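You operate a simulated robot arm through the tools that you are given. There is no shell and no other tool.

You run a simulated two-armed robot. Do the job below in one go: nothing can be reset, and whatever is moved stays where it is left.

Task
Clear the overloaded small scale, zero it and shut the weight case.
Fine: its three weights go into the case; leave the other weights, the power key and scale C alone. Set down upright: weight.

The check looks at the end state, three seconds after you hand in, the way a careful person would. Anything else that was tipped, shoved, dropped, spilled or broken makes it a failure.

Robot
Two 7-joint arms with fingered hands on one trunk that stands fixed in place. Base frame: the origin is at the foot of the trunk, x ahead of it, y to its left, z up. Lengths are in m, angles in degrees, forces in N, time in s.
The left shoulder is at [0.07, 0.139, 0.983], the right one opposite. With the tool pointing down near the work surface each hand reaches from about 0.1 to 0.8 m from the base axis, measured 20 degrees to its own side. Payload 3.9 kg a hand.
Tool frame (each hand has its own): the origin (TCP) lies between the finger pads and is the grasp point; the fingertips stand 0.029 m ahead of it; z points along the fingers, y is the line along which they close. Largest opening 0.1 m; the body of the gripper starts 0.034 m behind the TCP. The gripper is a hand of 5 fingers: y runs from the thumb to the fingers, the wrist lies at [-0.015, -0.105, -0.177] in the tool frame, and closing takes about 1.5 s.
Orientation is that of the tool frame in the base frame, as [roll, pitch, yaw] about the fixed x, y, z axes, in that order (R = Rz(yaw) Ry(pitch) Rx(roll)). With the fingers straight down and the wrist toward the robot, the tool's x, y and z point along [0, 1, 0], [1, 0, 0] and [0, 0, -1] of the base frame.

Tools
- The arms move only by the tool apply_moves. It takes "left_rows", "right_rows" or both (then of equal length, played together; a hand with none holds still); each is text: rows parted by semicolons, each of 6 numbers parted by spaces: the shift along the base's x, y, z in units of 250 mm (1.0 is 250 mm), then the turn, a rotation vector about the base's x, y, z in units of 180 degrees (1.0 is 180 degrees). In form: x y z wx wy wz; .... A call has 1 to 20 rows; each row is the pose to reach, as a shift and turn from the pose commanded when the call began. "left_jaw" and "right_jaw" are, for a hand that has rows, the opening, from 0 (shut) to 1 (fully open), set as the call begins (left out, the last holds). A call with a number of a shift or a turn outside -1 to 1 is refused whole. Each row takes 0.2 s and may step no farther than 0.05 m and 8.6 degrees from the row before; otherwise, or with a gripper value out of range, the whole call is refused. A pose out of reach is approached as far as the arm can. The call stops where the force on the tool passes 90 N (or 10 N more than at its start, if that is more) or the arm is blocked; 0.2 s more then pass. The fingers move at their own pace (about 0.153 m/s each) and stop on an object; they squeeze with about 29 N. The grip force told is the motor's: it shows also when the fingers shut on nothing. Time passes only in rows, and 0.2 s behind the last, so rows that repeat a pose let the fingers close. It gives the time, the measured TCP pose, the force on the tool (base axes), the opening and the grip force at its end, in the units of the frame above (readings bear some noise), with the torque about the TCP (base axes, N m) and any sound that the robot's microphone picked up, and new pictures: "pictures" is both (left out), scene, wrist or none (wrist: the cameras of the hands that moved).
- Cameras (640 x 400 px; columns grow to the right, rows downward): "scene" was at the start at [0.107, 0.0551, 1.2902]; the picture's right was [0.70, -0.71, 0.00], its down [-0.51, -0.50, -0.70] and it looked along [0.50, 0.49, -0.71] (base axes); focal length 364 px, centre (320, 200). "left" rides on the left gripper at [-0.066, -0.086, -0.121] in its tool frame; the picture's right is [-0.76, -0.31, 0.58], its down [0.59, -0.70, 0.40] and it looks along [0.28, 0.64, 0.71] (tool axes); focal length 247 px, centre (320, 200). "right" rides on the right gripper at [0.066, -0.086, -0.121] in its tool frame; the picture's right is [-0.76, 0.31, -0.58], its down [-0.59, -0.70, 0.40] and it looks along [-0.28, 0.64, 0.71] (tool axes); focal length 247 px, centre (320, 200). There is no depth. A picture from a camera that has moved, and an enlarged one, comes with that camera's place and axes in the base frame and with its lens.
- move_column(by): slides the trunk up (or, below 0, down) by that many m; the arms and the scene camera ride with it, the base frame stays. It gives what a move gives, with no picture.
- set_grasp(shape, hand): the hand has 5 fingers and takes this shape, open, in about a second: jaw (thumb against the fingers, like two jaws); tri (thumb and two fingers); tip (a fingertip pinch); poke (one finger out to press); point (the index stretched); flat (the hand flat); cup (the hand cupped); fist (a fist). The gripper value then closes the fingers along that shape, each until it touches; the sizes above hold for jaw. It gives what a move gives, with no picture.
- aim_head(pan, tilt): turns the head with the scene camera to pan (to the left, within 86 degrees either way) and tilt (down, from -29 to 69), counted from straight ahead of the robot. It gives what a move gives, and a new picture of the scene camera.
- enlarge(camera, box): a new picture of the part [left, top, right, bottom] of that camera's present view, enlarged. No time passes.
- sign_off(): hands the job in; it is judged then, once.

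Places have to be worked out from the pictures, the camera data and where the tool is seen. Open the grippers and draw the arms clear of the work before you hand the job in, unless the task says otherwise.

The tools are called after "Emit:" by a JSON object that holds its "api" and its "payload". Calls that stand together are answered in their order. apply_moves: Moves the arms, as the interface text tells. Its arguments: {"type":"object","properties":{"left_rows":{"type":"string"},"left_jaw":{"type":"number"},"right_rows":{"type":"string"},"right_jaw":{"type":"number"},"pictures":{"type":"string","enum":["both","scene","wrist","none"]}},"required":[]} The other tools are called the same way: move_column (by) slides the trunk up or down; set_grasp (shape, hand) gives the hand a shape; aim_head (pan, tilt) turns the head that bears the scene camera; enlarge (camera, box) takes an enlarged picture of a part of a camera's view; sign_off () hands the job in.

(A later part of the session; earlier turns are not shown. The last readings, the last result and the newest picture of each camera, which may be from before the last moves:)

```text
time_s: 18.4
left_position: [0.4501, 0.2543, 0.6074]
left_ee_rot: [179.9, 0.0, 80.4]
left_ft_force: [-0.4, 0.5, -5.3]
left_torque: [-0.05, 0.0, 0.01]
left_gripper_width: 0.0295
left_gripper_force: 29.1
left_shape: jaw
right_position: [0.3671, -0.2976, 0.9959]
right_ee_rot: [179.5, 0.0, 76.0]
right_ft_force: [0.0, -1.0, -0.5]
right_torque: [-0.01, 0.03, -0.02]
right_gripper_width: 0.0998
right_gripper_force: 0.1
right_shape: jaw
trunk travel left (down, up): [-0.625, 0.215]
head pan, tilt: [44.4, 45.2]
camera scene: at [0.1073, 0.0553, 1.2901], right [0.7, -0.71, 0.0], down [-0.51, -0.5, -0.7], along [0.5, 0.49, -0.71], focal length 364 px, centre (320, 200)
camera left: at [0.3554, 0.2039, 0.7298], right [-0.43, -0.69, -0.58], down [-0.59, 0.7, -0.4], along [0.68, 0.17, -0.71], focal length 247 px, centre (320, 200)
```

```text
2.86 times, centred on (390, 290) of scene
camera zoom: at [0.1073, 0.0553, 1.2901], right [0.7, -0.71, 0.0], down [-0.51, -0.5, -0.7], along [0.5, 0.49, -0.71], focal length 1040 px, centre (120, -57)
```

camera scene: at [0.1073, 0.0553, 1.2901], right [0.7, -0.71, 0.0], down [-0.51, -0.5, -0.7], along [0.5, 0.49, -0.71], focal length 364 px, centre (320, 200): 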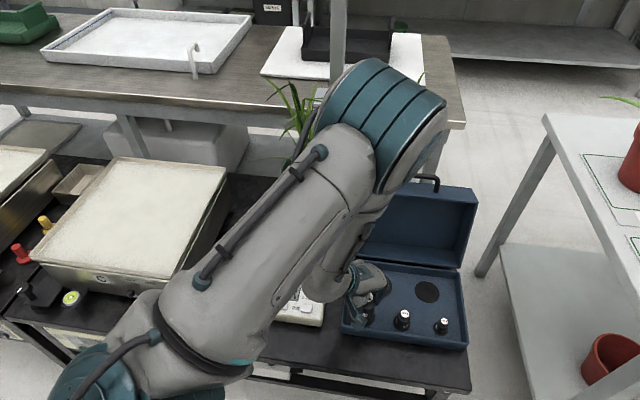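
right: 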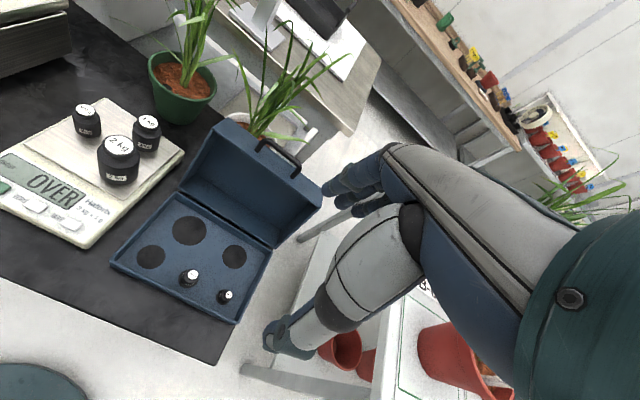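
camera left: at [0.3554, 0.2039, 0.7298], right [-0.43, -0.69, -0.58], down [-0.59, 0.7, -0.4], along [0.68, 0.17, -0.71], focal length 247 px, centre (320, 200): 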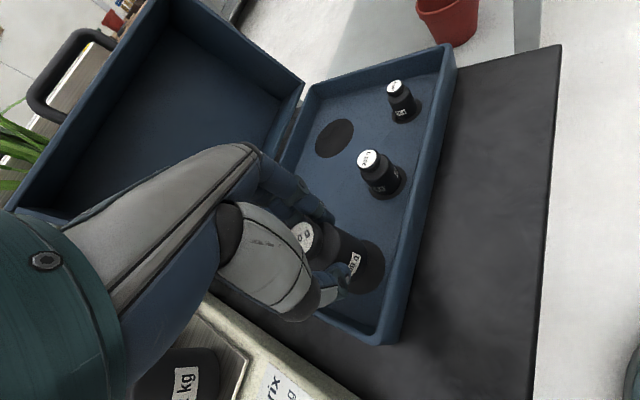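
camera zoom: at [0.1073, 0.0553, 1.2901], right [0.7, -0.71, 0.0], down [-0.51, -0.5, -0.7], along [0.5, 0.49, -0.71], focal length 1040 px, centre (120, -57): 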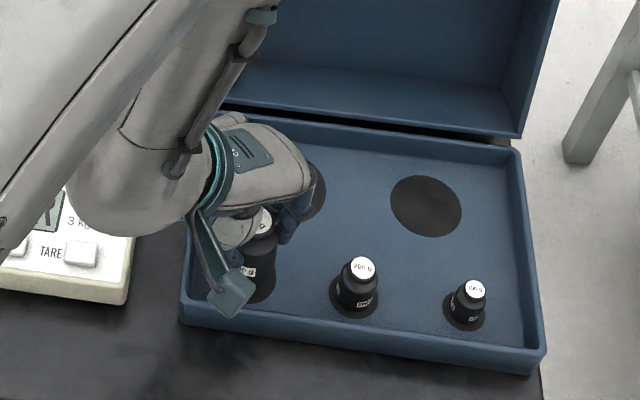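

The weight hangs right over the small disc, with the tips inside the rim. I creep down about 18 mm and read the force for contact.

Emit:
{"api": "apply_moves", "payload": {"left_rows": "0.0 0.004 -0.016 0 0 0; 0 0.004 -0.032 0 0 0; 0 0.004 -0.048 0 0 0; 0 0.004 -0.06 0 0 0; 0 0.004 -0.07 0 0 0; 0 0.004 -0.07 0 0 0", "pictures": "wrist"}}

Emit:
{"api": "enlarge", "payload": {"camera": "left", "box": [200, 100, 520, 400]}}

```text
time_s: 19.9
left_position: [0.45, 0.256, 0.5894]
left_ee_rot: [-179.9, 0.0, 80.4]
left_ft_force: [-0.3, 0.5, -4.2]
left_torque: [-0.03, 0.03, 0.0]
left_gripper_width: 0.0297
left_gripper_force: 29.3
left_shape: jaw
right_position: [0.3664, -0.2987, 0.9962]
right_ee_rot: [179.6, 0.1, 76.1]
right_ft_force: [-0.3, -0.2, -0.2]
right_torque: [-0.03, 0.01, -0.02]
right_gripper_width: 0.0999
right_gripper_force: 0.1
right_shape: jaw
trunk travel left (down, up): [-0.625, 0.215]
head pan, tilt: [44.4, 45.2]
camera left: at [0.3549, 0.2051, 0.7128], right [-0.43, -0.69, -0.58], down [-0.59, 0.7, -0.4], along [0.68, 0.17, -0.71], focal length 247 px, centre (320, 200)
```

left: 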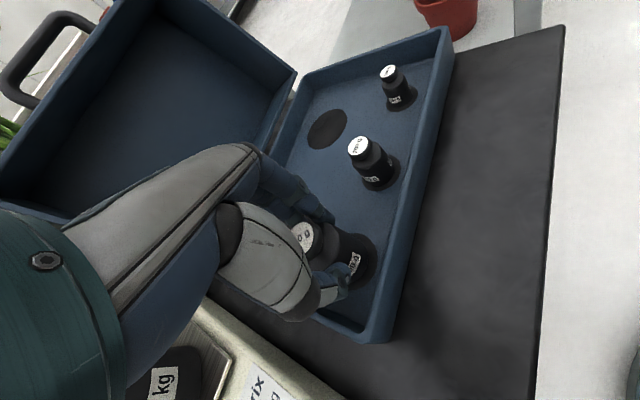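

```text
1.33 times, centred on (360, 250) of left
camera zoom: at [0.3549, 0.2051, 0.7128], right [-0.43, -0.69, -0.58], down [-0.59, 0.7, -0.4], along [0.68, 0.17, -0.71], focal length 329 px, centre (267, 133)
```

zoom: 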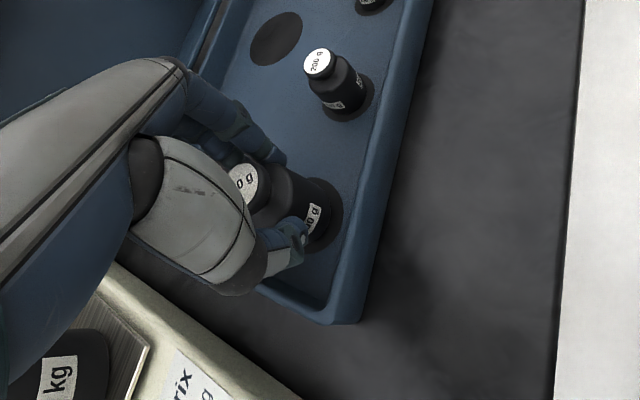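

Force is still about the weight's load, so there is no contact yet. I go down another 4 mm in small steps.

Emit:
{"api": "apply_moves", "payload": {"left_rows": "0 0 -0.006 0 0 0; 0 0 -0.012 0 0 0; 0 0 -0.016 0 0 0; 0 0 -0.016 0 0 0", "pictures": "wrist"}}

```text
time_s: 20.9
left_position: [0.4498, 0.2549, 0.5854]
left_ee_rot: [-179.9, 0.1, 80.5]
left_ft_force: [-0.4, 0.9, -4.5]
left_torque: [-0.03, 0.02, 0.01]
left_gripper_width: 0.0295
left_gripper_force: 28.4
left_shape: jaw
right_position: [0.3664, -0.298, 0.9963]
right_ee_rot: [179.6, 0.1, 76.1]
right_ft_force: [-0.5, 0.2, 0.6]
right_torque: [0.01, 0.02, -0.05]
right_gripper_width: 0.0998
right_gripper_force: 0.1
right_shape: jaw
trunk travel left (down, up): [-0.625, 0.215]
head pan, tilt: [44.4, 45.2]
camera left: at [0.3547, 0.205, 0.7082], right [-0.43, -0.69, -0.58], down [-0.59, 0.7, -0.4], along [0.68, 0.17, -0.71], focal length 247 px, centre (320, 200)
```

left: 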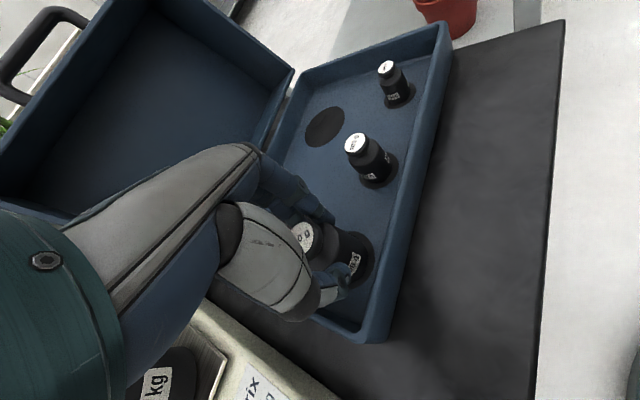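

Still carrying the whole weight. I continue down in small steps another 4 mm.

Emit:
{"api": "apply_moves", "payload": {"left_rows": "0 0.003 -0.006 0 0 0; 0 0.003 -0.012 0 0 0; 0 0.003 -0.016 0 0 0; 0 0.003 -0.016 0 0 0", "pictures": "wrist"}}

Emit:
{"api": "enlarge", "payload": {"camera": "left", "box": [260, 180, 420, 340]}}

```text
time_s: 21.9
left_position: [0.45, 0.2564, 0.5829]
left_ee_rot: [179.7, -0.2, 80.4]
left_ft_force: [-0.6, -0.6, 8.6]
left_torque: [0.0, -0.19, -0.01]
left_gripper_width: 0.0298
left_gripper_force: 28.6
left_shape: jaw
right_position: [0.365, -0.2989, 0.9962]
right_ee_rot: [179.5, 0.0, 76.1]
right_ft_force: [1.1, -0.1, -0.6]
right_torque: [-0.03, -0.02, -0.03]
right_gripper_width: 0.1
right_gripper_force: 0.1
right_shape: jaw
trunk travel left (down, up): [-0.625, 0.215]
head pan, tilt: [44.4, 45.2]
camera left: at [0.3539, 0.2053, 0.7052], right [-0.43, -0.69, -0.58], down [-0.59, 0.7, -0.4], along [0.68, 0.17, -0.71], focal length 247 px, centre (320, 200)
```

left: 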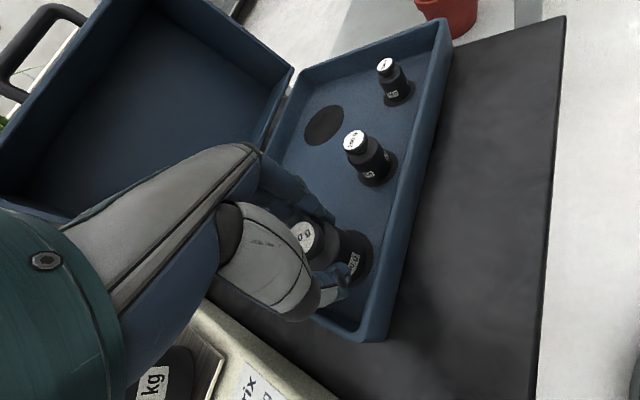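

```text
2.50 times, centred on (340, 260) of left
camera zoom: at [0.3539, 0.2053, 0.7052], right [-0.43, -0.69, -0.58], down [-0.59, 0.7, -0.4], along [0.68, 0.17, -0.71], focal length 617 px, centre (270, 50)
```

zoom: 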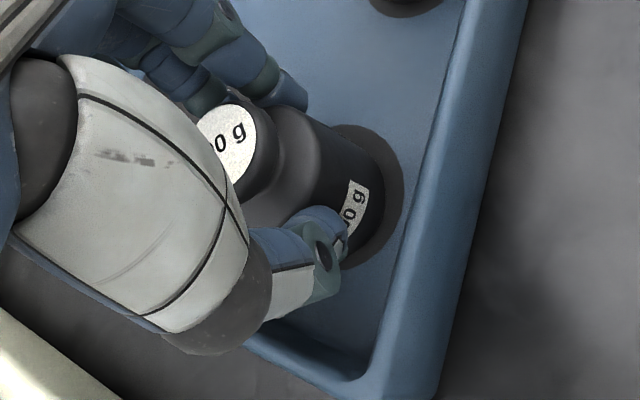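

Contact: the force changed by ~13 N, and the base stands inside the small disc. I relieve the pressure by 2 mm and open the fingers only about 1 cm per side.

Emit:
{"api": "apply_moves", "payload": {"left_rows": "0 0 0.008 0 0 0; 0 0 0.008 0 0 0; 0 0 0.008 0 0 0; 0 0 0.008 0 0 0; 0 0 0.008 0 0 0", "left_jaw": 0.5, "pictures": "wrist"}}

Emit:
{"api": "enlarge", "payload": {"camera": "left", "box": [260, 180, 420, 340]}}

```text
time_s: 23.1
left_position: [0.4495, 0.2558, 0.5823]
left_ee_rot: [180.0, 0.0, 80.5]
left_ft_force: [-0.4, -1.0, 0.5]
left_torque: [-0.03, 0.0, -0.01]
left_gripper_width: 0.0498
left_gripper_force: 0.0
left_shape: jaw
right_position: [0.3653, -0.2979, 0.9957]
right_ee_rot: [179.5, 0.0, 76.1]
right_ft_force: [0.1, -0.2, 0.0]
right_torque: [-0.01, 0.04, 0.0]
right_gripper_width: 0.1
right_gripper_force: 0.1
right_shape: jaw
trunk travel left (down, up): [-0.625, 0.215]
head pan, tilt: [44.4, 45.2]
camera left: at [0.3541, 0.2061, 0.7063], right [-0.43, -0.69, -0.58], down [-0.59, 0.7, -0.4], along [0.68, 0.17, -0.71], focal length 247 px, centre (320, 200)
```

left: 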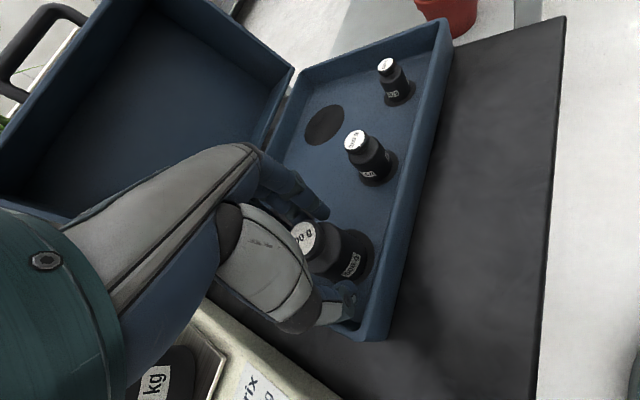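

```text
2.50 times, centred on (340, 260) of left
camera zoom: at [0.3541, 0.2061, 0.7063], right [-0.43, -0.69, -0.58], down [-0.59, 0.7, -0.4], along [0.68, 0.17, -0.71], focal length 617 px, centre (270, 50)
```

zoom: 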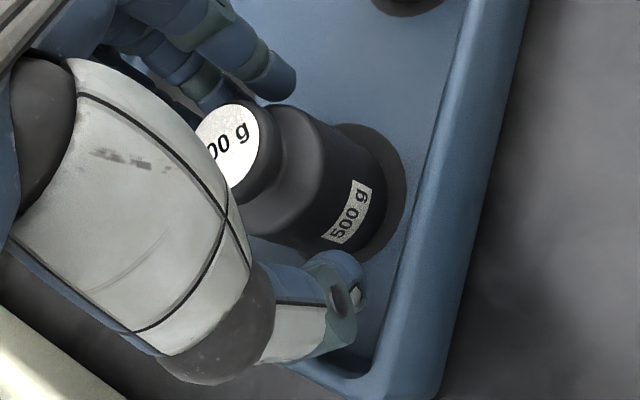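

The 500 g weight stands upright and free in its disc. I lift straight out, then travel high over the 2 kg weight to hover above the 1 kg weight at (0.511, 0.487), keeping this yaw so the thumb stays clear of the 2 kg.

Emit:
{"api": "apply_moves", "payload": {"left_rows": "0 0 0.04 0 0 0; 0 0 0.12 0 0 0; 0 0 0.28 0 0 0; 0 0 0.46 0 0 0; 0 0 0.64 0 0 0; 0 0 0.8 0 0 0; 0.041 0.154 0.8 0 0 0; 0.082 0.308 0.8 0 0 0; 0.123 0.462 0.8 0 0 0; 0.164 0.616 0.8 0 0 0; 0.205 0.77 0.8 0 0 0; 0.246 0.925 0.8 0 0 0; 0.246 0.925 0.8 0 0 0", "left_jaw": 0.5, "pictures": "both"}}

Emit:
{"api": "enlarge", "payload": {"camera": "left", "box": [200, 180, 440, 400]}}

Emit:
{"api": "enlarge", "payload": {"camera": "scene", "box": [230, 140, 490, 360]}}

```text
time_s: 25.9
left_position: [0.5124, 0.4853, 0.785]
left_ee_rot: [180.0, -0.1, 80.4]
left_ft_force: [0.3, 0.3, 0.3]
left_torque: [-0.05, 0.01, -0.01]
left_gripper_width: 0.05
left_gripper_force: 0.0
left_shape: jaw
right_position: [0.3649, -0.2988, 0.9947]
right_ee_rot: [179.6, 0.1, 76.1]
right_ft_force: [0.0, -0.4, -0.7]
right_torque: [0.01, -0.02, 0.01]
right_gripper_width: 0.0997
right_gripper_force: 0.1
right_shape: jaw
trunk travel left (down, up): [-0.625, 0.215]
head pan, tilt: [44.4, 45.2]
camera scene: at [0.1068, 0.0543, 1.2902], right [0.7, -0.71, 0.0], down [-0.51, -0.5, -0.7], along [0.5, 0.49, -0.71], focal length 364 px, centre (320, 200)
camera left: at [0.4172, 0.4351, 0.9066], right [-0.43, -0.69, -0.58], down [-0.59, 0.7, -0.4], along [0.68, 0.17, -0.71], focal length 247 px, centre (320, 200)
```

scene: 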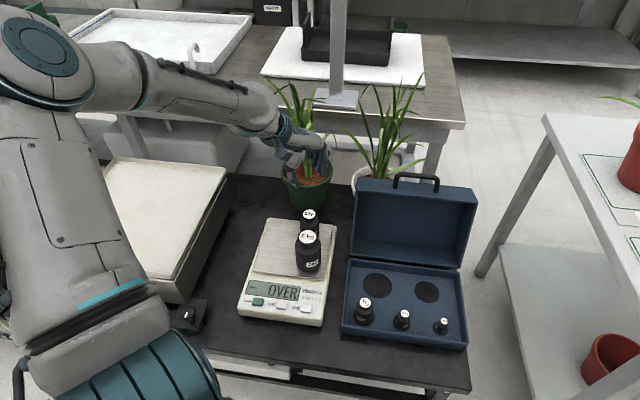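
left: 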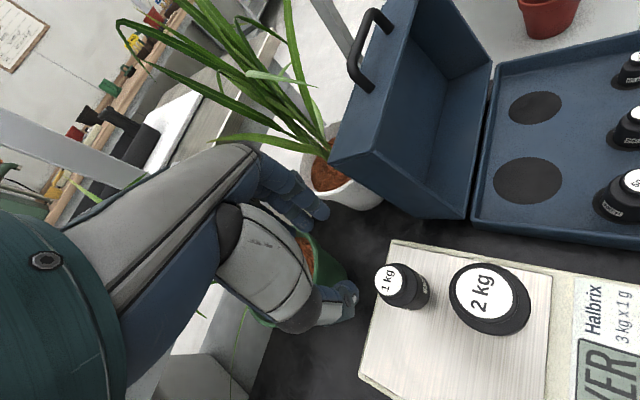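

```text
1.82 times, centred on (320, 290) of left
camera zoom: at [0.4172, 0.4351, 0.9066], right [-0.43, -0.69, -0.58], down [-0.59, 0.7, -0.4], along [0.68, 0.17, -0.71], focal length 449 px, centre (320, 36)
```

zoom: 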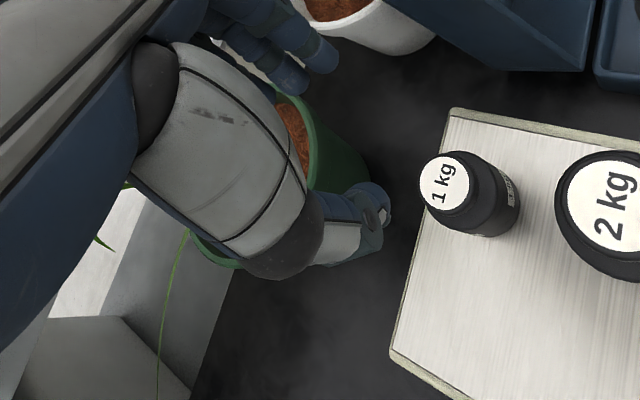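

```text
1.82 times, centred on (360, 250) of scene
camera zoom: at [0.1068, 0.0543, 1.2902], right [0.7, -0.71, 0.0], down [-0.51, -0.5, -0.7], along [0.5, 0.49, -0.71], focal length 662 px, centre (247, 109)
```

zoom: 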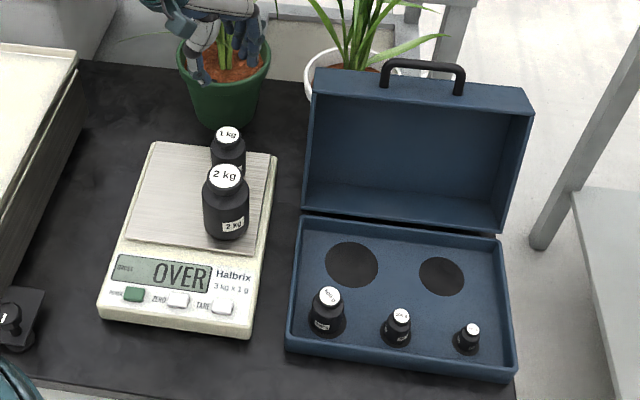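

The 1 kg weight is confirmed at (0.511, 0.487). I widen the opening to 75 mm and descend to TCP z ≈ 0.633.

Emit:
{"api": "apply_moves", "payload": {"left_rows": "-0.003 0.006 0 0 0 0; -0.003 0.006 -0.12 0 0 0; -0.003 0.006 -0.26 0 0 0; -0.003 0.006 -0.38 0 0 0; -0.003 0.006 -0.48 0 0 0; -0.003 0.006 -0.56 0 0 0; -0.003 0.006 -0.608 0 0 0; -0.003 0.006 -0.608 0 0 0", "left_jaw": 0.75, "pictures": "both"}}

Emit:
{"api": "enlarge", "payload": {"camera": "left", "box": [200, 100, 520, 400]}}

Emit:
{"api": "enlarge", "payload": {"camera": "scene", "box": [230, 160, 390, 330]}}

```text
time_s: 27.6
left_position: [0.5111, 0.4893, 0.6326]
left_ee_rot: [179.8, -0.1, 80.5]
left_ft_force: [-0.1, -0.2, -0.7]
left_torque: [0.0, 0.0, -0.02]
left_gripper_width: 0.0748
left_gripper_force: 0.0
left_shape: jaw
right_position: [0.3655, -0.2997, 0.996]
right_ee_rot: [179.6, 0.0, 76.1]
right_ft_force: [1.2, -0.4, -0.2]
right_torque: [-0.02, -0.01, 0.0]
right_gripper_width: 0.0997
right_gripper_force: 0.2
right_shape: jaw
trunk travel left (down, up): [-0.625, 0.215]
head pan, tilt: [44.4, 45.2]
camera scene: at [0.1069, 0.055, 1.2902], right [0.7, -0.71, 0.0], down [-0.51, -0.5, -0.7], along [0.5, 0.49, -0.71], focal length 364 px, centre (320, 200)
camera left: at [0.4147, 0.4388, 0.7546], right [-0.43, -0.69, -0.58], down [-0.59, 0.7, -0.4], along [0.68, 0.17, -0.71], focal length 247 px, centre (320, 200)
```

scene: 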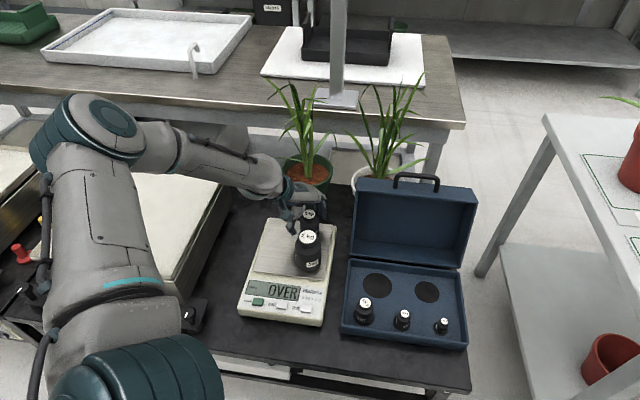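
left: 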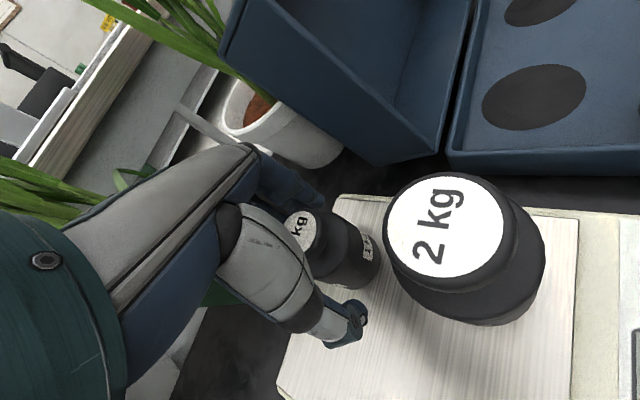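

```text
1.33 times, centred on (360, 250) of left
camera zoom: at [0.4147, 0.4388, 0.7546], right [-0.43, -0.69, -0.58], down [-0.59, 0.7, -0.4], along [0.68, 0.17, -0.71], focal length 329 px, centre (267, 133)
```

zoom: 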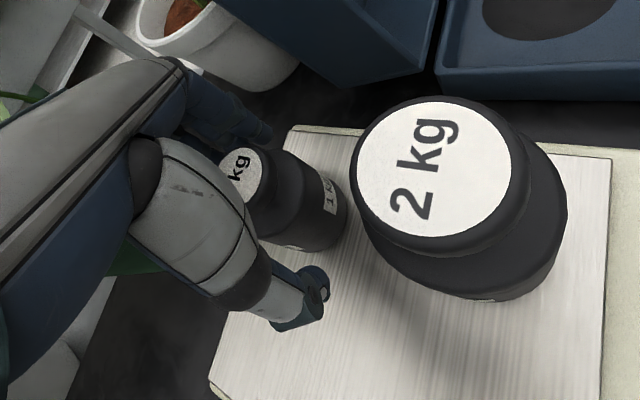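

```text
2.35 times, centred on (310, 245) of scene
camera zoom: at [0.1069, 0.055, 1.2902], right [0.7, -0.71, 0.0], down [-0.51, -0.5, -0.7], along [0.5, 0.49, -0.71], focal length 857 px, centre (344, 94)
```

zoom: 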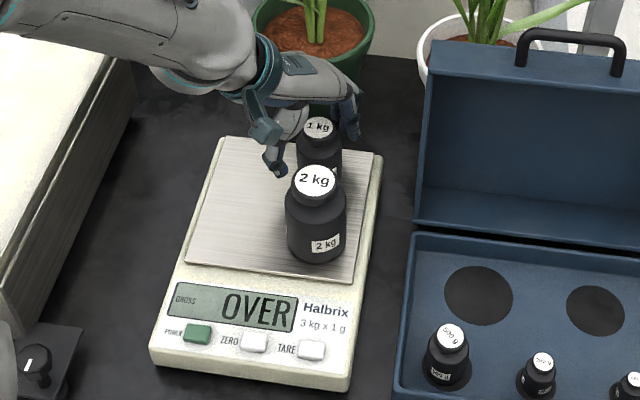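

Thumb and fingers straddle the 1 kg weight, clear of the 2 kg. I close the hand.

Emit:
{"api": "apply_moves", "payload": {"left_rows": "0 -0.006 0 0 0 0; 0 -0.006 0 0 0 0; 0 -0.006 0 0 0 0; 0 -0.006 0 0 0 0; 0 -0.006 0 0 0 0; 0 -0.006 0 0 0 0; 0 -0.006 0 0 0 0; 0 -0.006 0 0 0 0", "left_jaw": 0.25, "pictures": "wrist"}}

Emit:
{"api": "enlarge", "payload": {"camera": "left", "box": [200, 100, 520, 400]}}

```text
time_s: 29.4
left_position: [0.5104, 0.4874, 0.6324]
left_ee_rot: [-179.9, 0.0, 80.5]
left_ft_force: [-2.2, 1.1, -0.2]
left_torque: [0.06, 0.02, 0.01]
left_gripper_width: 0.0384
left_gripper_force: 29.3
left_shape: jaw
right_position: [0.367, -0.2984, 0.997]
right_ee_rot: [179.6, -0.1, 76.1]
right_ft_force: [-0.7, 0.2, -0.9]
right_torque: [0.03, 0.01, 0.0]
right_gripper_width: 0.0999
right_gripper_force: 0.0
right_shape: jaw
trunk travel left (down, up): [-0.625, 0.215]
head pan, tilt: [44.4, 45.2]
camera left: at [0.4146, 0.4374, 0.755], right [-0.43, -0.69, -0.58], down [-0.59, 0.7, -0.4], along [0.68, 0.17, -0.71], focal length 247 px, centre (320, 200)
```

left: 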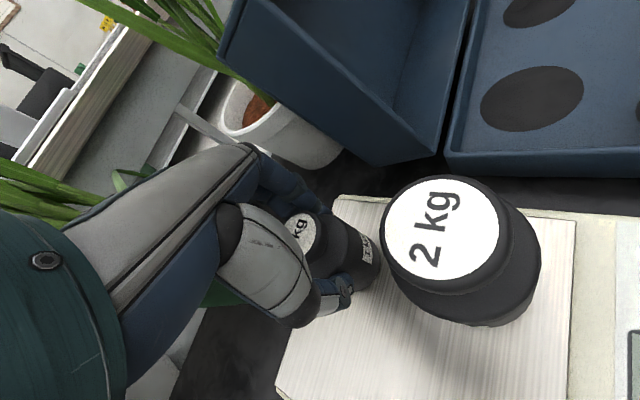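

```text
1.33 times, centred on (360, 250) of left
camera zoom: at [0.4146, 0.4374, 0.755], right [-0.43, -0.69, -0.58], down [-0.59, 0.7, -0.4], along [0.68, 0.17, -0.71], focal length 329 px, centre (267, 133)
```

zoom: 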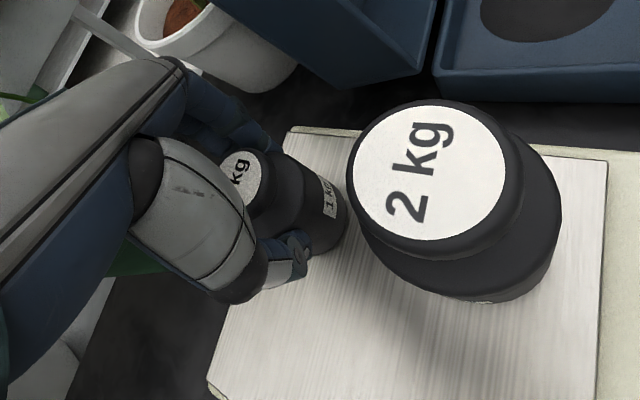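

Gripped with 29 N. I lift slowly to about z = 0.79 and check the load.

Emit:
{"api": "apply_moves", "payload": {"left_rows": "0 0 0.02 0 0 0; 0 0 0.05 0 0 0; 0 0 0.1 0 0 0; 0 0 0.18 0 0 0; 0 0 0.28 0 0 0; 0 0 0.38 0 0 0; 0 0 0.48 0 0 0; 0 0 0.56 0 0 0; 0 0 0.6 0 0 0; 0 0 0.6 0 0 0", "pictures": "wrist"}}

Emit:
{"api": "enlarge", "payload": {"camera": "left", "box": [200, 100, 520, 400]}}

```text
time_s: 31.6
left_position: [0.5099, 0.4886, 0.7815]
left_ee_rot: [-179.9, -0.1, 80.4]
left_ft_force: [-0.1, 0.2, -9.1]
left_torque: [-0.04, 0.04, 0.02]
left_gripper_width: 0.038
left_gripper_force: 29.2
left_shape: jaw
right_position: [0.3667, -0.2979, 0.9951]
right_ee_rot: [179.7, 0.1, 76.1]
right_ft_force: [0.8, 0.1, 0.5]
right_torque: [0.01, -0.02, -0.02]
right_gripper_width: 0.1
right_gripper_force: 0.0
right_shape: jaw
trunk travel left (down, up): [-0.625, 0.215]
head pan, tilt: [44.4, 45.2]
camera left: at [0.4152, 0.4382, 0.904], right [-0.43, -0.7, -0.58], down [-0.6, 0.7, -0.4], along [0.68, 0.17, -0.71], focal length 247 px, centre (320, 200)
```

left: 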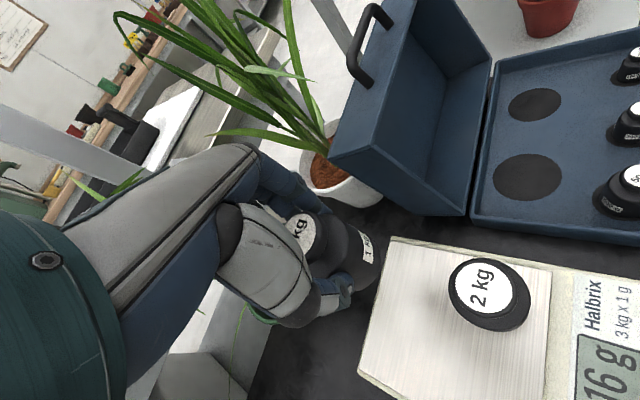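

```text
1.33 times, centred on (360, 250) of left
camera zoom: at [0.4152, 0.4382, 0.904], right [-0.43, -0.7, -0.58], down [-0.6, 0.7, -0.4], along [0.68, 0.17, -0.71], focal length 329 px, centre (267, 133)
```

zoom: 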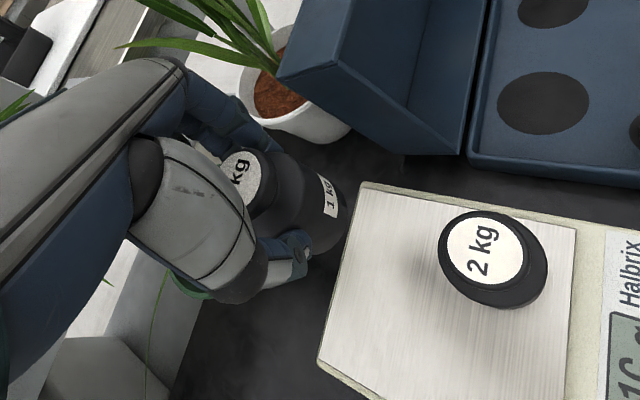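

The 1 kg is held (≈9–10 N) and the scale now reads about 2016 g, so it has an offset to zero later. I carry it around the lid's left side over the front, turning the hand so its fingers run along the case's back wall.

Emit:
{"api": "apply_moves", "payload": {"left_rows": "-0.1 -0.12 0.03 0 0 0.045; -0.2 -0.24 0.06 0 0 0.09; -0.28 -0.354 0.074 0 0 0.135; -0.26 -0.5 0.074 0 0 0.18; -0.23 -0.65 0.074 0 0 0.225; -0.2 -0.8 0.074 0 0 0.27; -0.2 -0.834 0.074 0 0 0.315; -0.2 -0.834 0.074 0 0 0.359; -0.2 -0.834 0.074 0 0 0.359", "pictures": "both"}}

```text
time_s: 33.6
left_position: [0.4606, 0.2802, 0.7987]
left_ee_rot: [-179.9, -0.1, 145.0]
left_ft_force: [-0.5, 0.3, -9.8]
left_torque: [-0.05, 0.0, 0.03]
left_gripper_width: 0.0378
left_gripper_force: 28.7
left_shape: jaw
left hand out of reach, approached as far as the arm can: row 3
right_position: [0.3657, -0.2977, 0.9952]
right_ee_rot: [179.6, 0.1, 76.1]
right_ft_force: [0.0, -0.1, -1.2]
right_torque: [-0.01, 0.0, -0.01]
right_gripper_width: 0.1
right_gripper_force: 0.1
right_shape: jaw
trunk travel left (down, up): [-0.625, 0.215]
head pan, tilt: [44.4, 45.2]
camera scene: at [0.1078, 0.0558, 1.29], right [0.7, -0.71, 0.0], down [-0.51, -0.5, -0.7], along [0.5, 0.49, -0.71], focal length 364 px, centre (320, 200)
camera left: at [0.4657, 0.1716, 0.9219], right [0.44, -0.68, -0.58], down [-0.89, -0.24, -0.4], along [0.14, 0.69, -0.71], focal length 247 px, centre (320, 200)
```

scene: 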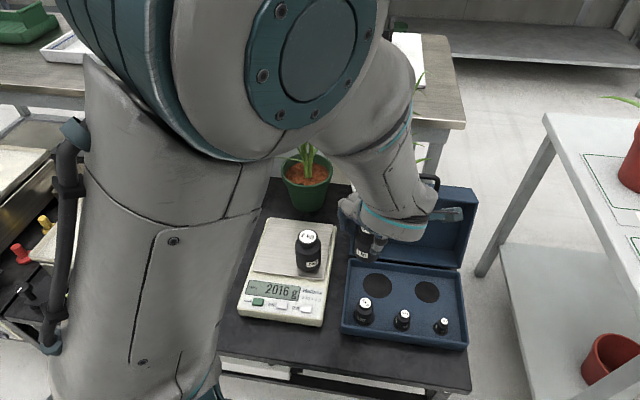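
left: 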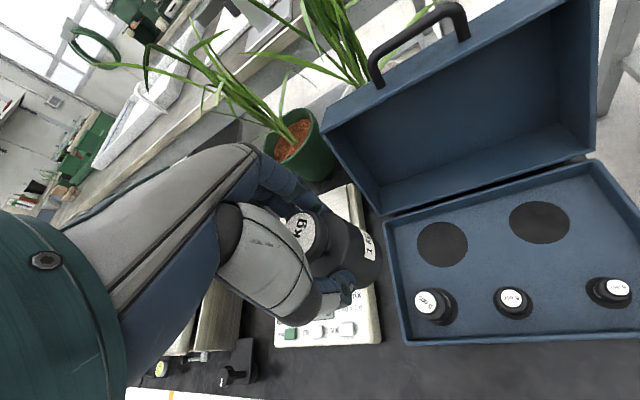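

The hand reached yaw 145° in front of the case, and the scale shows 2016 g. I enlarge the wrist view to refine the medium and large disc centres.

Emit:
{"api": "enlarge", "payload": {"camera": "left", "box": [370, 150, 640, 350]}}

Emit:
{"api": "enlarge", "payload": {"camera": "scene", "box": [335, 180, 485, 360]}}

```text
2.00 times, centred on (505, 250) of left
camera zoom: at [0.4657, 0.1716, 0.9219], right [0.44, -0.68, -0.58], down [-0.89, -0.24, -0.4], along [0.14, 0.69, -0.71], focal length 494 px, centre (-50, 100)
```

zoom: 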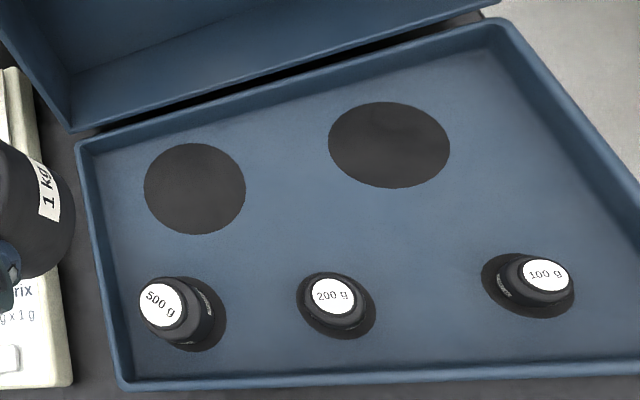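

```text
2.22 times, centred on (410, 270) of scene
camera zoom: at [0.1078, 0.0558, 1.29], right [0.7, -0.71, 0.0], down [-0.51, -0.5, -0.7], along [0.5, 0.49, -0.71], focal length 809 px, centre (120, 44)
```

zoom: 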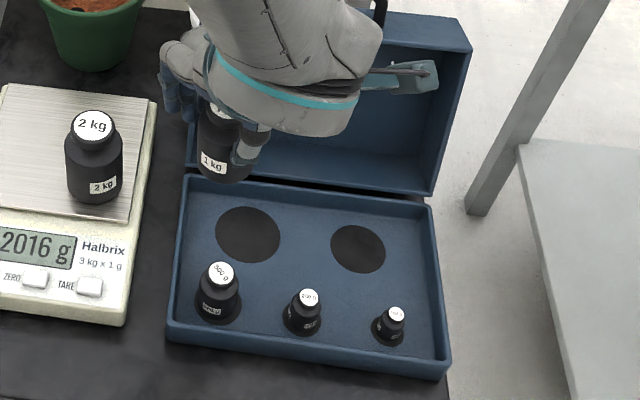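

Averaged over the views, the medium disc centre is (0.601, 0.190) and the large one (0.534, 0.2835). I move over the medium disc and go down part of the way.

Emit:
{"api": "apply_moves", "payload": {"left_rows": "0.11 -0.072 0 0 0 0; 0.22 -0.144 0 0 0 0; 0.34 -0.218 0 0 0 0; 0.46 -0.29 0 0 0 0; 0.562 -0.362 0 0 0 0; 0.562 -0.362 -0.1 0 0 0; 0.562 -0.362 -0.22 0 0 0; 0.562 -0.362 -0.34 0 0 0; 0.562 -0.362 -0.46 0 0 0; 0.562 -0.362 -0.56 0 0 0; 0.562 -0.362 -0.56 0 0 0", "pictures": "both"}}

Emit:
{"api": "enlarge", "payload": {"camera": "left", "box": [200, 100, 520, 400]}}

Emit:
{"api": "enlarge", "payload": {"camera": "scene", "box": [335, 180, 485, 360]}}

```text
time_s: 36.0
left_position: [0.6012, 0.1894, 0.6582]
left_ee_rot: [-179.9, -0.1, 145.0]
left_ft_force: [-0.3, 0.4, -10.0]
left_torque: [-0.04, 0.01, 0.01]
left_gripper_width: 0.038
left_gripper_force: 29.0
left_shape: jaw
right_position: [0.3661, -0.297, 0.9946]
right_ee_rot: [179.6, 0.0, 76.1]
right_ft_force: [0.9, 0.0, 0.5]
right_torque: [-0.01, 0.0, -0.04]
right_gripper_width: 0.0998
right_gripper_force: 0.2
right_shape: jaw
trunk travel left (down, up): [-0.625, 0.215]
head pan, tilt: [44.4, 45.2]
camera scene: at [0.1081, 0.0554, 1.29], right [0.7, -0.71, 0.0], down [-0.51, -0.5, -0.7], along [0.5, 0.49, -0.71], focal length 364 px, centre (320, 200)
camera left: at [0.6059, 0.0808, 0.7807], right [0.44, -0.69, -0.58], down [-0.89, -0.24, -0.4], along [0.14, 0.69, -0.71], focal length 247 px, centre (320, 200)
```

scene: 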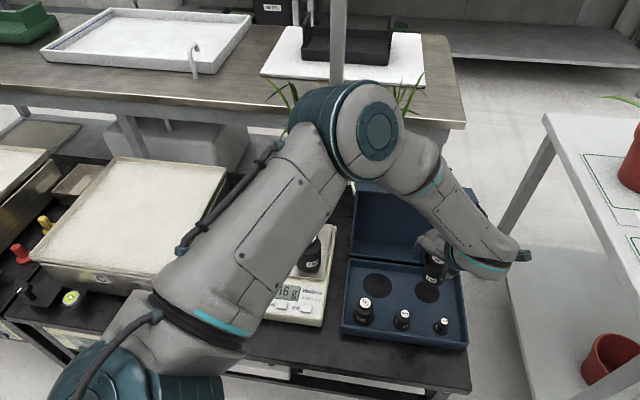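
left: 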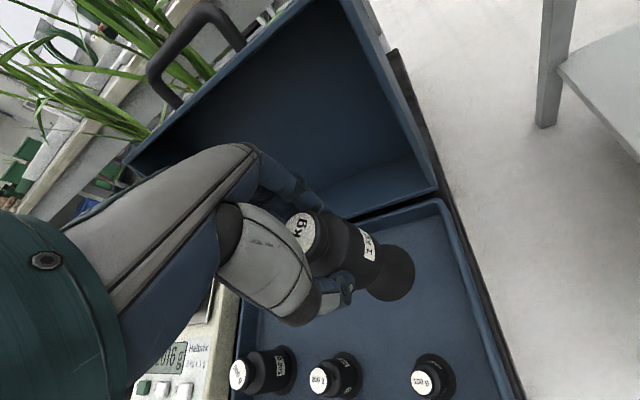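

```text
1.33 times, centred on (360, 250) of left
camera zoom: at [0.6059, 0.0808, 0.7807], right [0.44, -0.69, -0.58], down [-0.89, -0.24, -0.4], along [0.14, 0.69, -0.71], focal length 329 px, centre (267, 133)
```

zoom: 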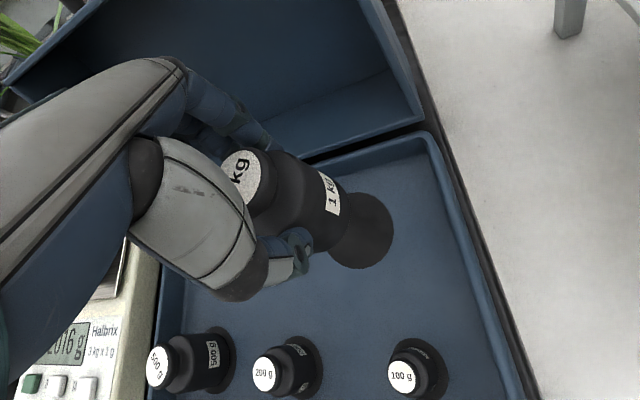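

```text
2.22 times, centred on (410, 270) of scene
camera zoom: at [0.1081, 0.0554, 1.29], right [0.7, -0.71, 0.0], down [-0.51, -0.5, -0.7], along [0.5, 0.49, -0.71], focal length 809 px, centre (120, 44)
```

zoom: 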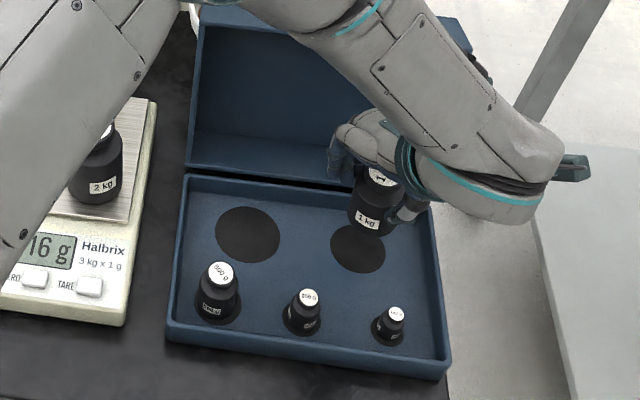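

The medium disc sits where predicted under the weight. I descend to about 6 mm above the expected contact.

Emit:
{"api": "apply_moves", "payload": {"left_rows": "0 0 -0.06 0 0 0; 0 0 -0.12 0 0 0; 0 0 -0.17 0 0 0; 0 0 -0.21 0 0 0; 0 0 -0.24 0 0 0; 0 0 -0.24 0 0 0", "pictures": "wrist"}}

Emit:
{"api": "enlarge", "payload": {"camera": "left", "box": [240, 140, 460, 340]}}

```text
time_s: 37.5
left_position: [0.6019, 0.188, 0.5994]
left_ee_rot: [-180.0, 0.0, 145.1]
left_ft_force: [-0.4, 0.2, -10.2]
left_torque: [-0.02, 0.04, -0.02]
left_gripper_width: 0.0378
left_gripper_force: 28.9
left_shape: jaw
right_position: [0.3668, -0.2982, 0.9957]
right_ee_rot: [179.6, -0.1, 76.0]
right_ft_force: [0.6, -0.3, 0.4]
right_torque: [-0.02, -0.01, -0.01]
right_gripper_width: 0.0998
right_gripper_force: 0.1
right_shape: jaw
trunk travel left (down, up): [-0.625, 0.215]
head pan, tilt: [44.4, 45.2]
camera left: at [0.6065, 0.0801, 0.7224], right [0.44, -0.69, -0.58], down [-0.89, -0.24, -0.4], along [0.13, 0.69, -0.71], focal length 247 px, centre (320, 200)
```

left: 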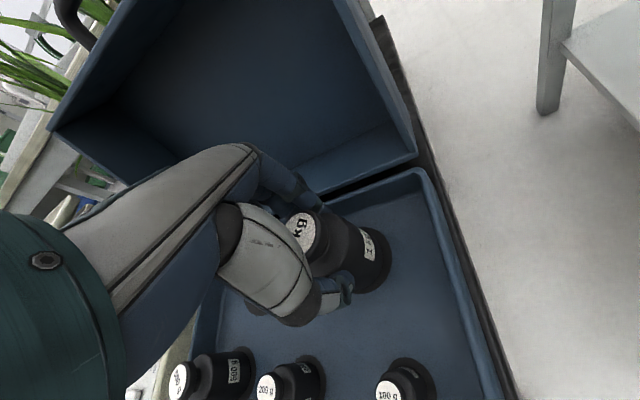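

```text
2.00 times, centred on (350, 240) of left
camera zoom: at [0.6065, 0.0801, 0.7224], right [0.44, -0.69, -0.58], down [-0.89, -0.24, -0.4], along [0.13, 0.69, -0.71], focal length 494 px, centre (260, 120)
```

zoom: 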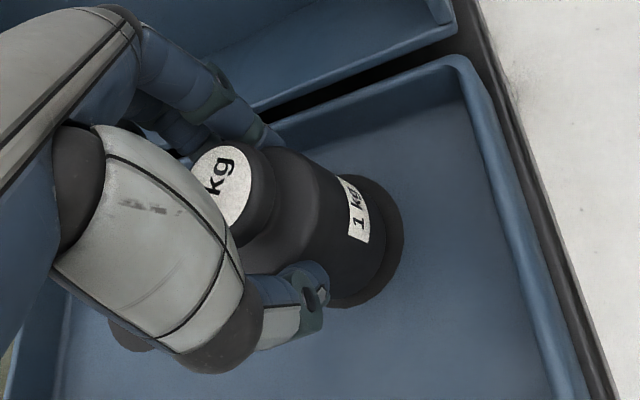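

Alignment is within 2 mm; I nudge by about 1.5 mm and creep down 7 mm.

Emit:
{"api": "apply_moves", "payload": {"left_rows": "-0.003 0.006 -0.006 0 0 0; -0.003 0.006 -0.014 0 0 0; -0.003 0.006 -0.022 0 0 0; -0.003 0.006 -0.028 0 0 0; -0.003 0.006 -0.028 0 0 0", "pictures": "none"}}

```text
time_s: 38.6
left_position: [0.6022, 0.1905, 0.5941]
left_ee_rot: [-180.0, 0.0, 145.0]
left_ft_force: [2.0, -2.0, -5.4]
left_torque: [0.02, -0.01, -0.01]
left_gripper_width: 0.038
left_gripper_force: 29.0
left_shape: jaw
right_position: [0.3668, -0.2984, 0.9959]
right_ee_rot: [179.6, 0.1, 76.1]
right_ft_force: [-0.3, -0.3, 0.4]
right_torque: [0.01, 0.01, 0.04]
right_gripper_width: 0.0999
right_gripper_force: 0.0
right_shape: jaw
trunk travel left (down, up): [-0.625, 0.215]
head pan, tilt: [44.4, 45.2]
```

The force drops from -10 to -5 N, so contact has begun. I check the picture before going on.

Emit:
{"api": "enlarge", "payload": {"camera": "left", "box": [240, 140, 460, 340]}}

Emit:
{"api": "enlarge", "payload": {"camera": "scene", "box": [370, 220, 480, 340]}}

```text
2.00 times, centred on (350, 240) of left
camera zoom: at [0.6052, 0.082, 0.716], right [0.44, -0.69, -0.58], down [-0.89, -0.24, -0.4], along [0.14, 0.69, -0.71], focal length 494 px, centre (260, 120)
```

zoom: 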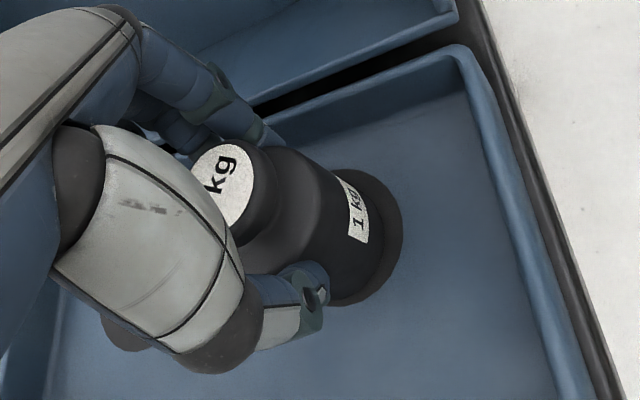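

```text
3.33 times, centred on (425, 280) of scene
camera zoom: at [0.1079, 0.0552, 1.2901], right [0.7, -0.71, 0.0], down [-0.51, -0.5, -0.7], along [0.5, 0.49, -0.71], focal length 1214 px, centre (-30, -67)
```

zoom: 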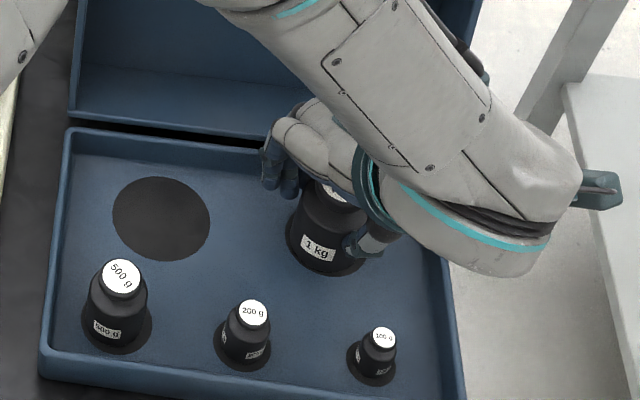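

The base sits inside the medium disc. I press down 2 mm more to be seated.

Emit:
{"api": "apply_moves", "payload": {"left_rows": "0 0 -0.004 0 0 0; 0 0 -0.008 0 0 0; 0 0 -0.008 0 0 0", "pictures": "none"}}

```text
time_s: 39.5
left_position: [0.601, 0.1905, 0.5926]
left_ee_rot: [179.9, -0.1, 145.0]
left_ft_force: [1.5, -3.9, 1.9]
left_torque: [0.06, -0.1, -0.07]
left_gripper_width: 0.0383
left_gripper_force: 29.0
left_shape: jaw
right_position: [0.3661, -0.2994, 0.9952]
right_ee_rot: [179.7, 0.0, 76.1]
right_ft_force: [0.4, 0.6, -0.5]
right_torque: [-0.03, 0.0, 0.01]
right_gripper_width: 0.0997
right_gripper_force: 0.0
right_shape: jaw
trunk travel left (down, up): [-0.625, 0.215]
head pan, tilt: [44.4, 45.2]
```

The scale of forces shows the weight now rests on the foam. I relieve 1 mm and open by under 1 cm per side.

Emit:
{"api": "apply_moves", "payload": {"left_rows": "0 0 0.004 0 0 0; 0 0 0.004 0 0 0; 0 0 0.004 0 0 0; 0 0 0.004 0 0 0; 0 0 0.004 0 0 0", "left_jaw": 0.54, "pictures": "wrist"}}

Emit:
{"api": "enlarge", "payload": {"camera": "left", "box": [240, 140, 460, 340]}}

Emit:
{"api": "enlarge", "payload": {"camera": "scene", "box": [370, 220, 480, 340]}}

```text
time_s: 40.6
left_position: [0.5987, 0.191, 0.5919]
left_ee_rot: [-179.9, -0.1, 145.0]
left_ft_force: [0.3, 0.6, -0.2]
left_torque: [-0.02, 0.01, -0.02]
left_gripper_width: 0.054
left_gripper_force: 0.1
left_shape: jaw
right_position: [0.3667, -0.2983, 0.9959]
right_ee_rot: [179.5, 0.0, 76.1]
right_ft_force: [0.7, 0.0, 0.1]
right_torque: [0.01, 0.02, 0.02]
right_gripper_width: 0.0997
right_gripper_force: 0.0
right_shape: jaw
trunk travel left (down, up): [-0.625, 0.215]
head pan, tilt: [44.4, 45.2]
camera left: at [0.6044, 0.0824, 0.7154], right [0.44, -0.68, -0.58], down [-0.89, -0.24, -0.4], along [0.14, 0.69, -0.71], focal length 247 px, centre (320, 200)
```

left: 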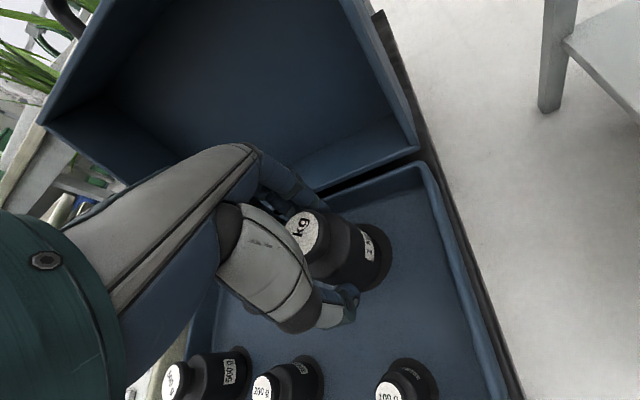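

```text
2.00 times, centred on (350, 240) of left
camera zoom: at [0.6044, 0.0824, 0.7154], right [0.44, -0.68, -0.58], down [-0.89, -0.24, -0.4], along [0.14, 0.69, -0.71], focal length 494 px, centre (260, 120)
```

zoom: 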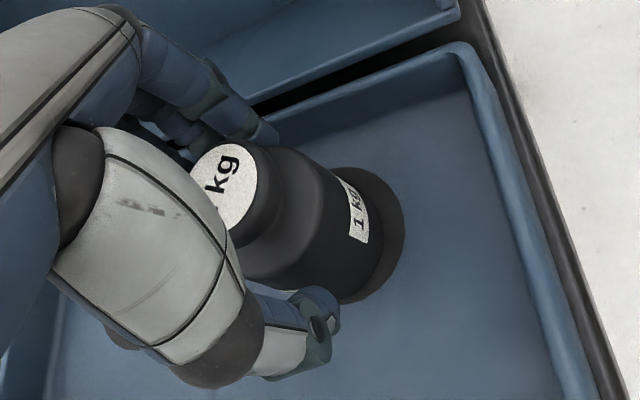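

```text
3.33 times, centred on (425, 280) of scene
camera zoom: at [0.107, 0.0551, 1.2902], right [0.7, -0.71, 0.0], down [-0.51, -0.5, -0.7], along [0.5, 0.49, -0.71], focal length 1214 px, centre (-30, -67)
```

zoom: 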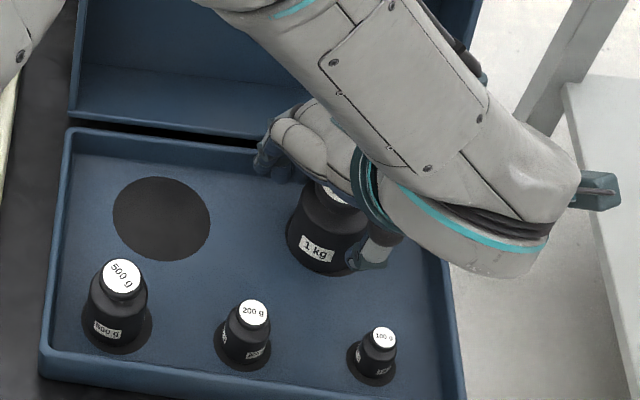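

The 1 kg weight stands free in its disc. I lift out straight and travel high to hover over the 2 kg weight, turning to yaw 125°.

Emit:
{"api": "apply_moves", "payload": {"left_rows": "0 0 0.04 0 0 0; 0 0 0.12 0 0 0; 0 0 0.28 0 0 0; 0 0 0.46 0 0 0; 0 0 0.64 0 0 0; 0 0 0.8 0 0 0; -0.085 0.135 0.82 0 0 -0.016; -0.171 0.27 0.82 0 0 -0.032; -0.257 0.406 0.82 0 0 -0.048; -0.343 0.541 0.82 0 0 -0.064; -0.428 0.677 0.82 0 0 -0.08; -0.514 0.812 0.82 0 0 -0.096; -0.6 0.944 0.82 0 0 -0.111; -0.6 0.944 0.82 0 0 -0.111", "left_jaw": 0.54, "pictures": "both"}}

Emit:
{"api": "enlarge", "payload": {"camera": "scene", "box": [230, 160, 490, 360]}}

Emit:
{"api": "enlarge", "payload": {"camera": "left", "box": [240, 160, 540, 400]}}

```text
time_s: 43.6
left_position: [0.4496, 0.4292, 0.7985]
left_ee_rot: [180.0, -0.1, 124.9]
left_ft_force: [-0.6, -0.2, 0.1]
left_torque: [-0.02, 0.02, -0.01]
left_gripper_width: 0.0538
left_gripper_force: 0.0
left_shape: jaw
right_position: [0.3654, -0.2986, 0.9951]
right_ee_rot: [179.6, -0.1, 76.2]
right_ft_force: [0.1, -0.3, -0.1]
right_torque: [0.0, -0.03, -0.01]
right_gripper_width: 0.0998
right_gripper_force: 0.1
right_shape: jaw
trunk travel left (down, up): [-0.625, 0.215]
head pan, tilt: [44.4, 45.2]
camera scene: at [0.1072, 0.0548, 1.2902], right [0.7, -0.71, 0.0], down [-0.51, -0.5, -0.7], along [0.5, 0.49, -0.71], focal length 364 px, centre (320, 200)
camera left: at [0.4181, 0.325, 0.9203], right [0.18, -0.8, -0.58], down [-0.91, 0.08, -0.4], along [0.36, 0.6, -0.71], focal length 247 px, centre (320, 200)
```

scene: 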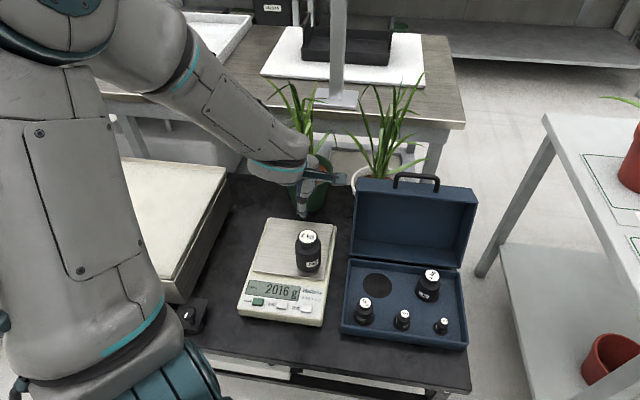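
left: 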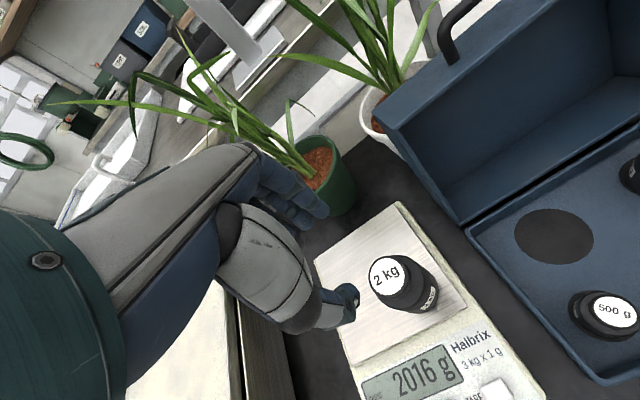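

```text
2.00 times, centred on (360, 260) of scene
camera zoom: at [0.1072, 0.0548, 1.2902], right [0.7, -0.71, 0.0], down [-0.51, -0.5, -0.7], along [0.5, 0.49, -0.71], focal length 728 px, centre (240, 80)
```

zoom: 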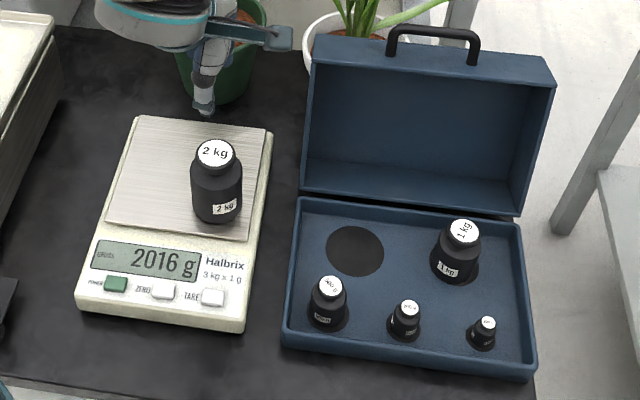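

```text
1.67 times, centred on (390, 280) of left
camera zoom: at [0.4181, 0.325, 0.9203], right [0.18, -0.8, -0.58], down [-0.91, 0.08, -0.4], along [0.36, 0.6, -0.71], focal length 412 px, centre (203, 67)
```

zoom: 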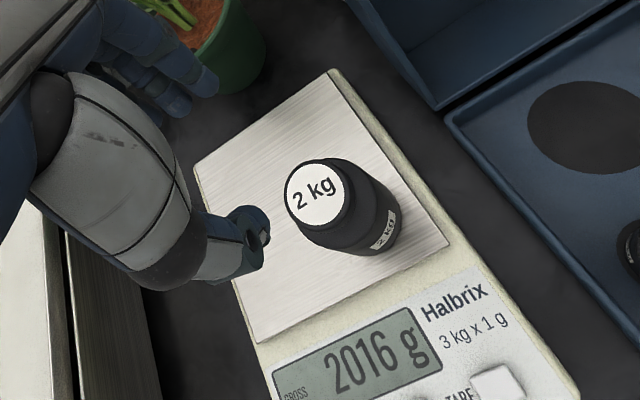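

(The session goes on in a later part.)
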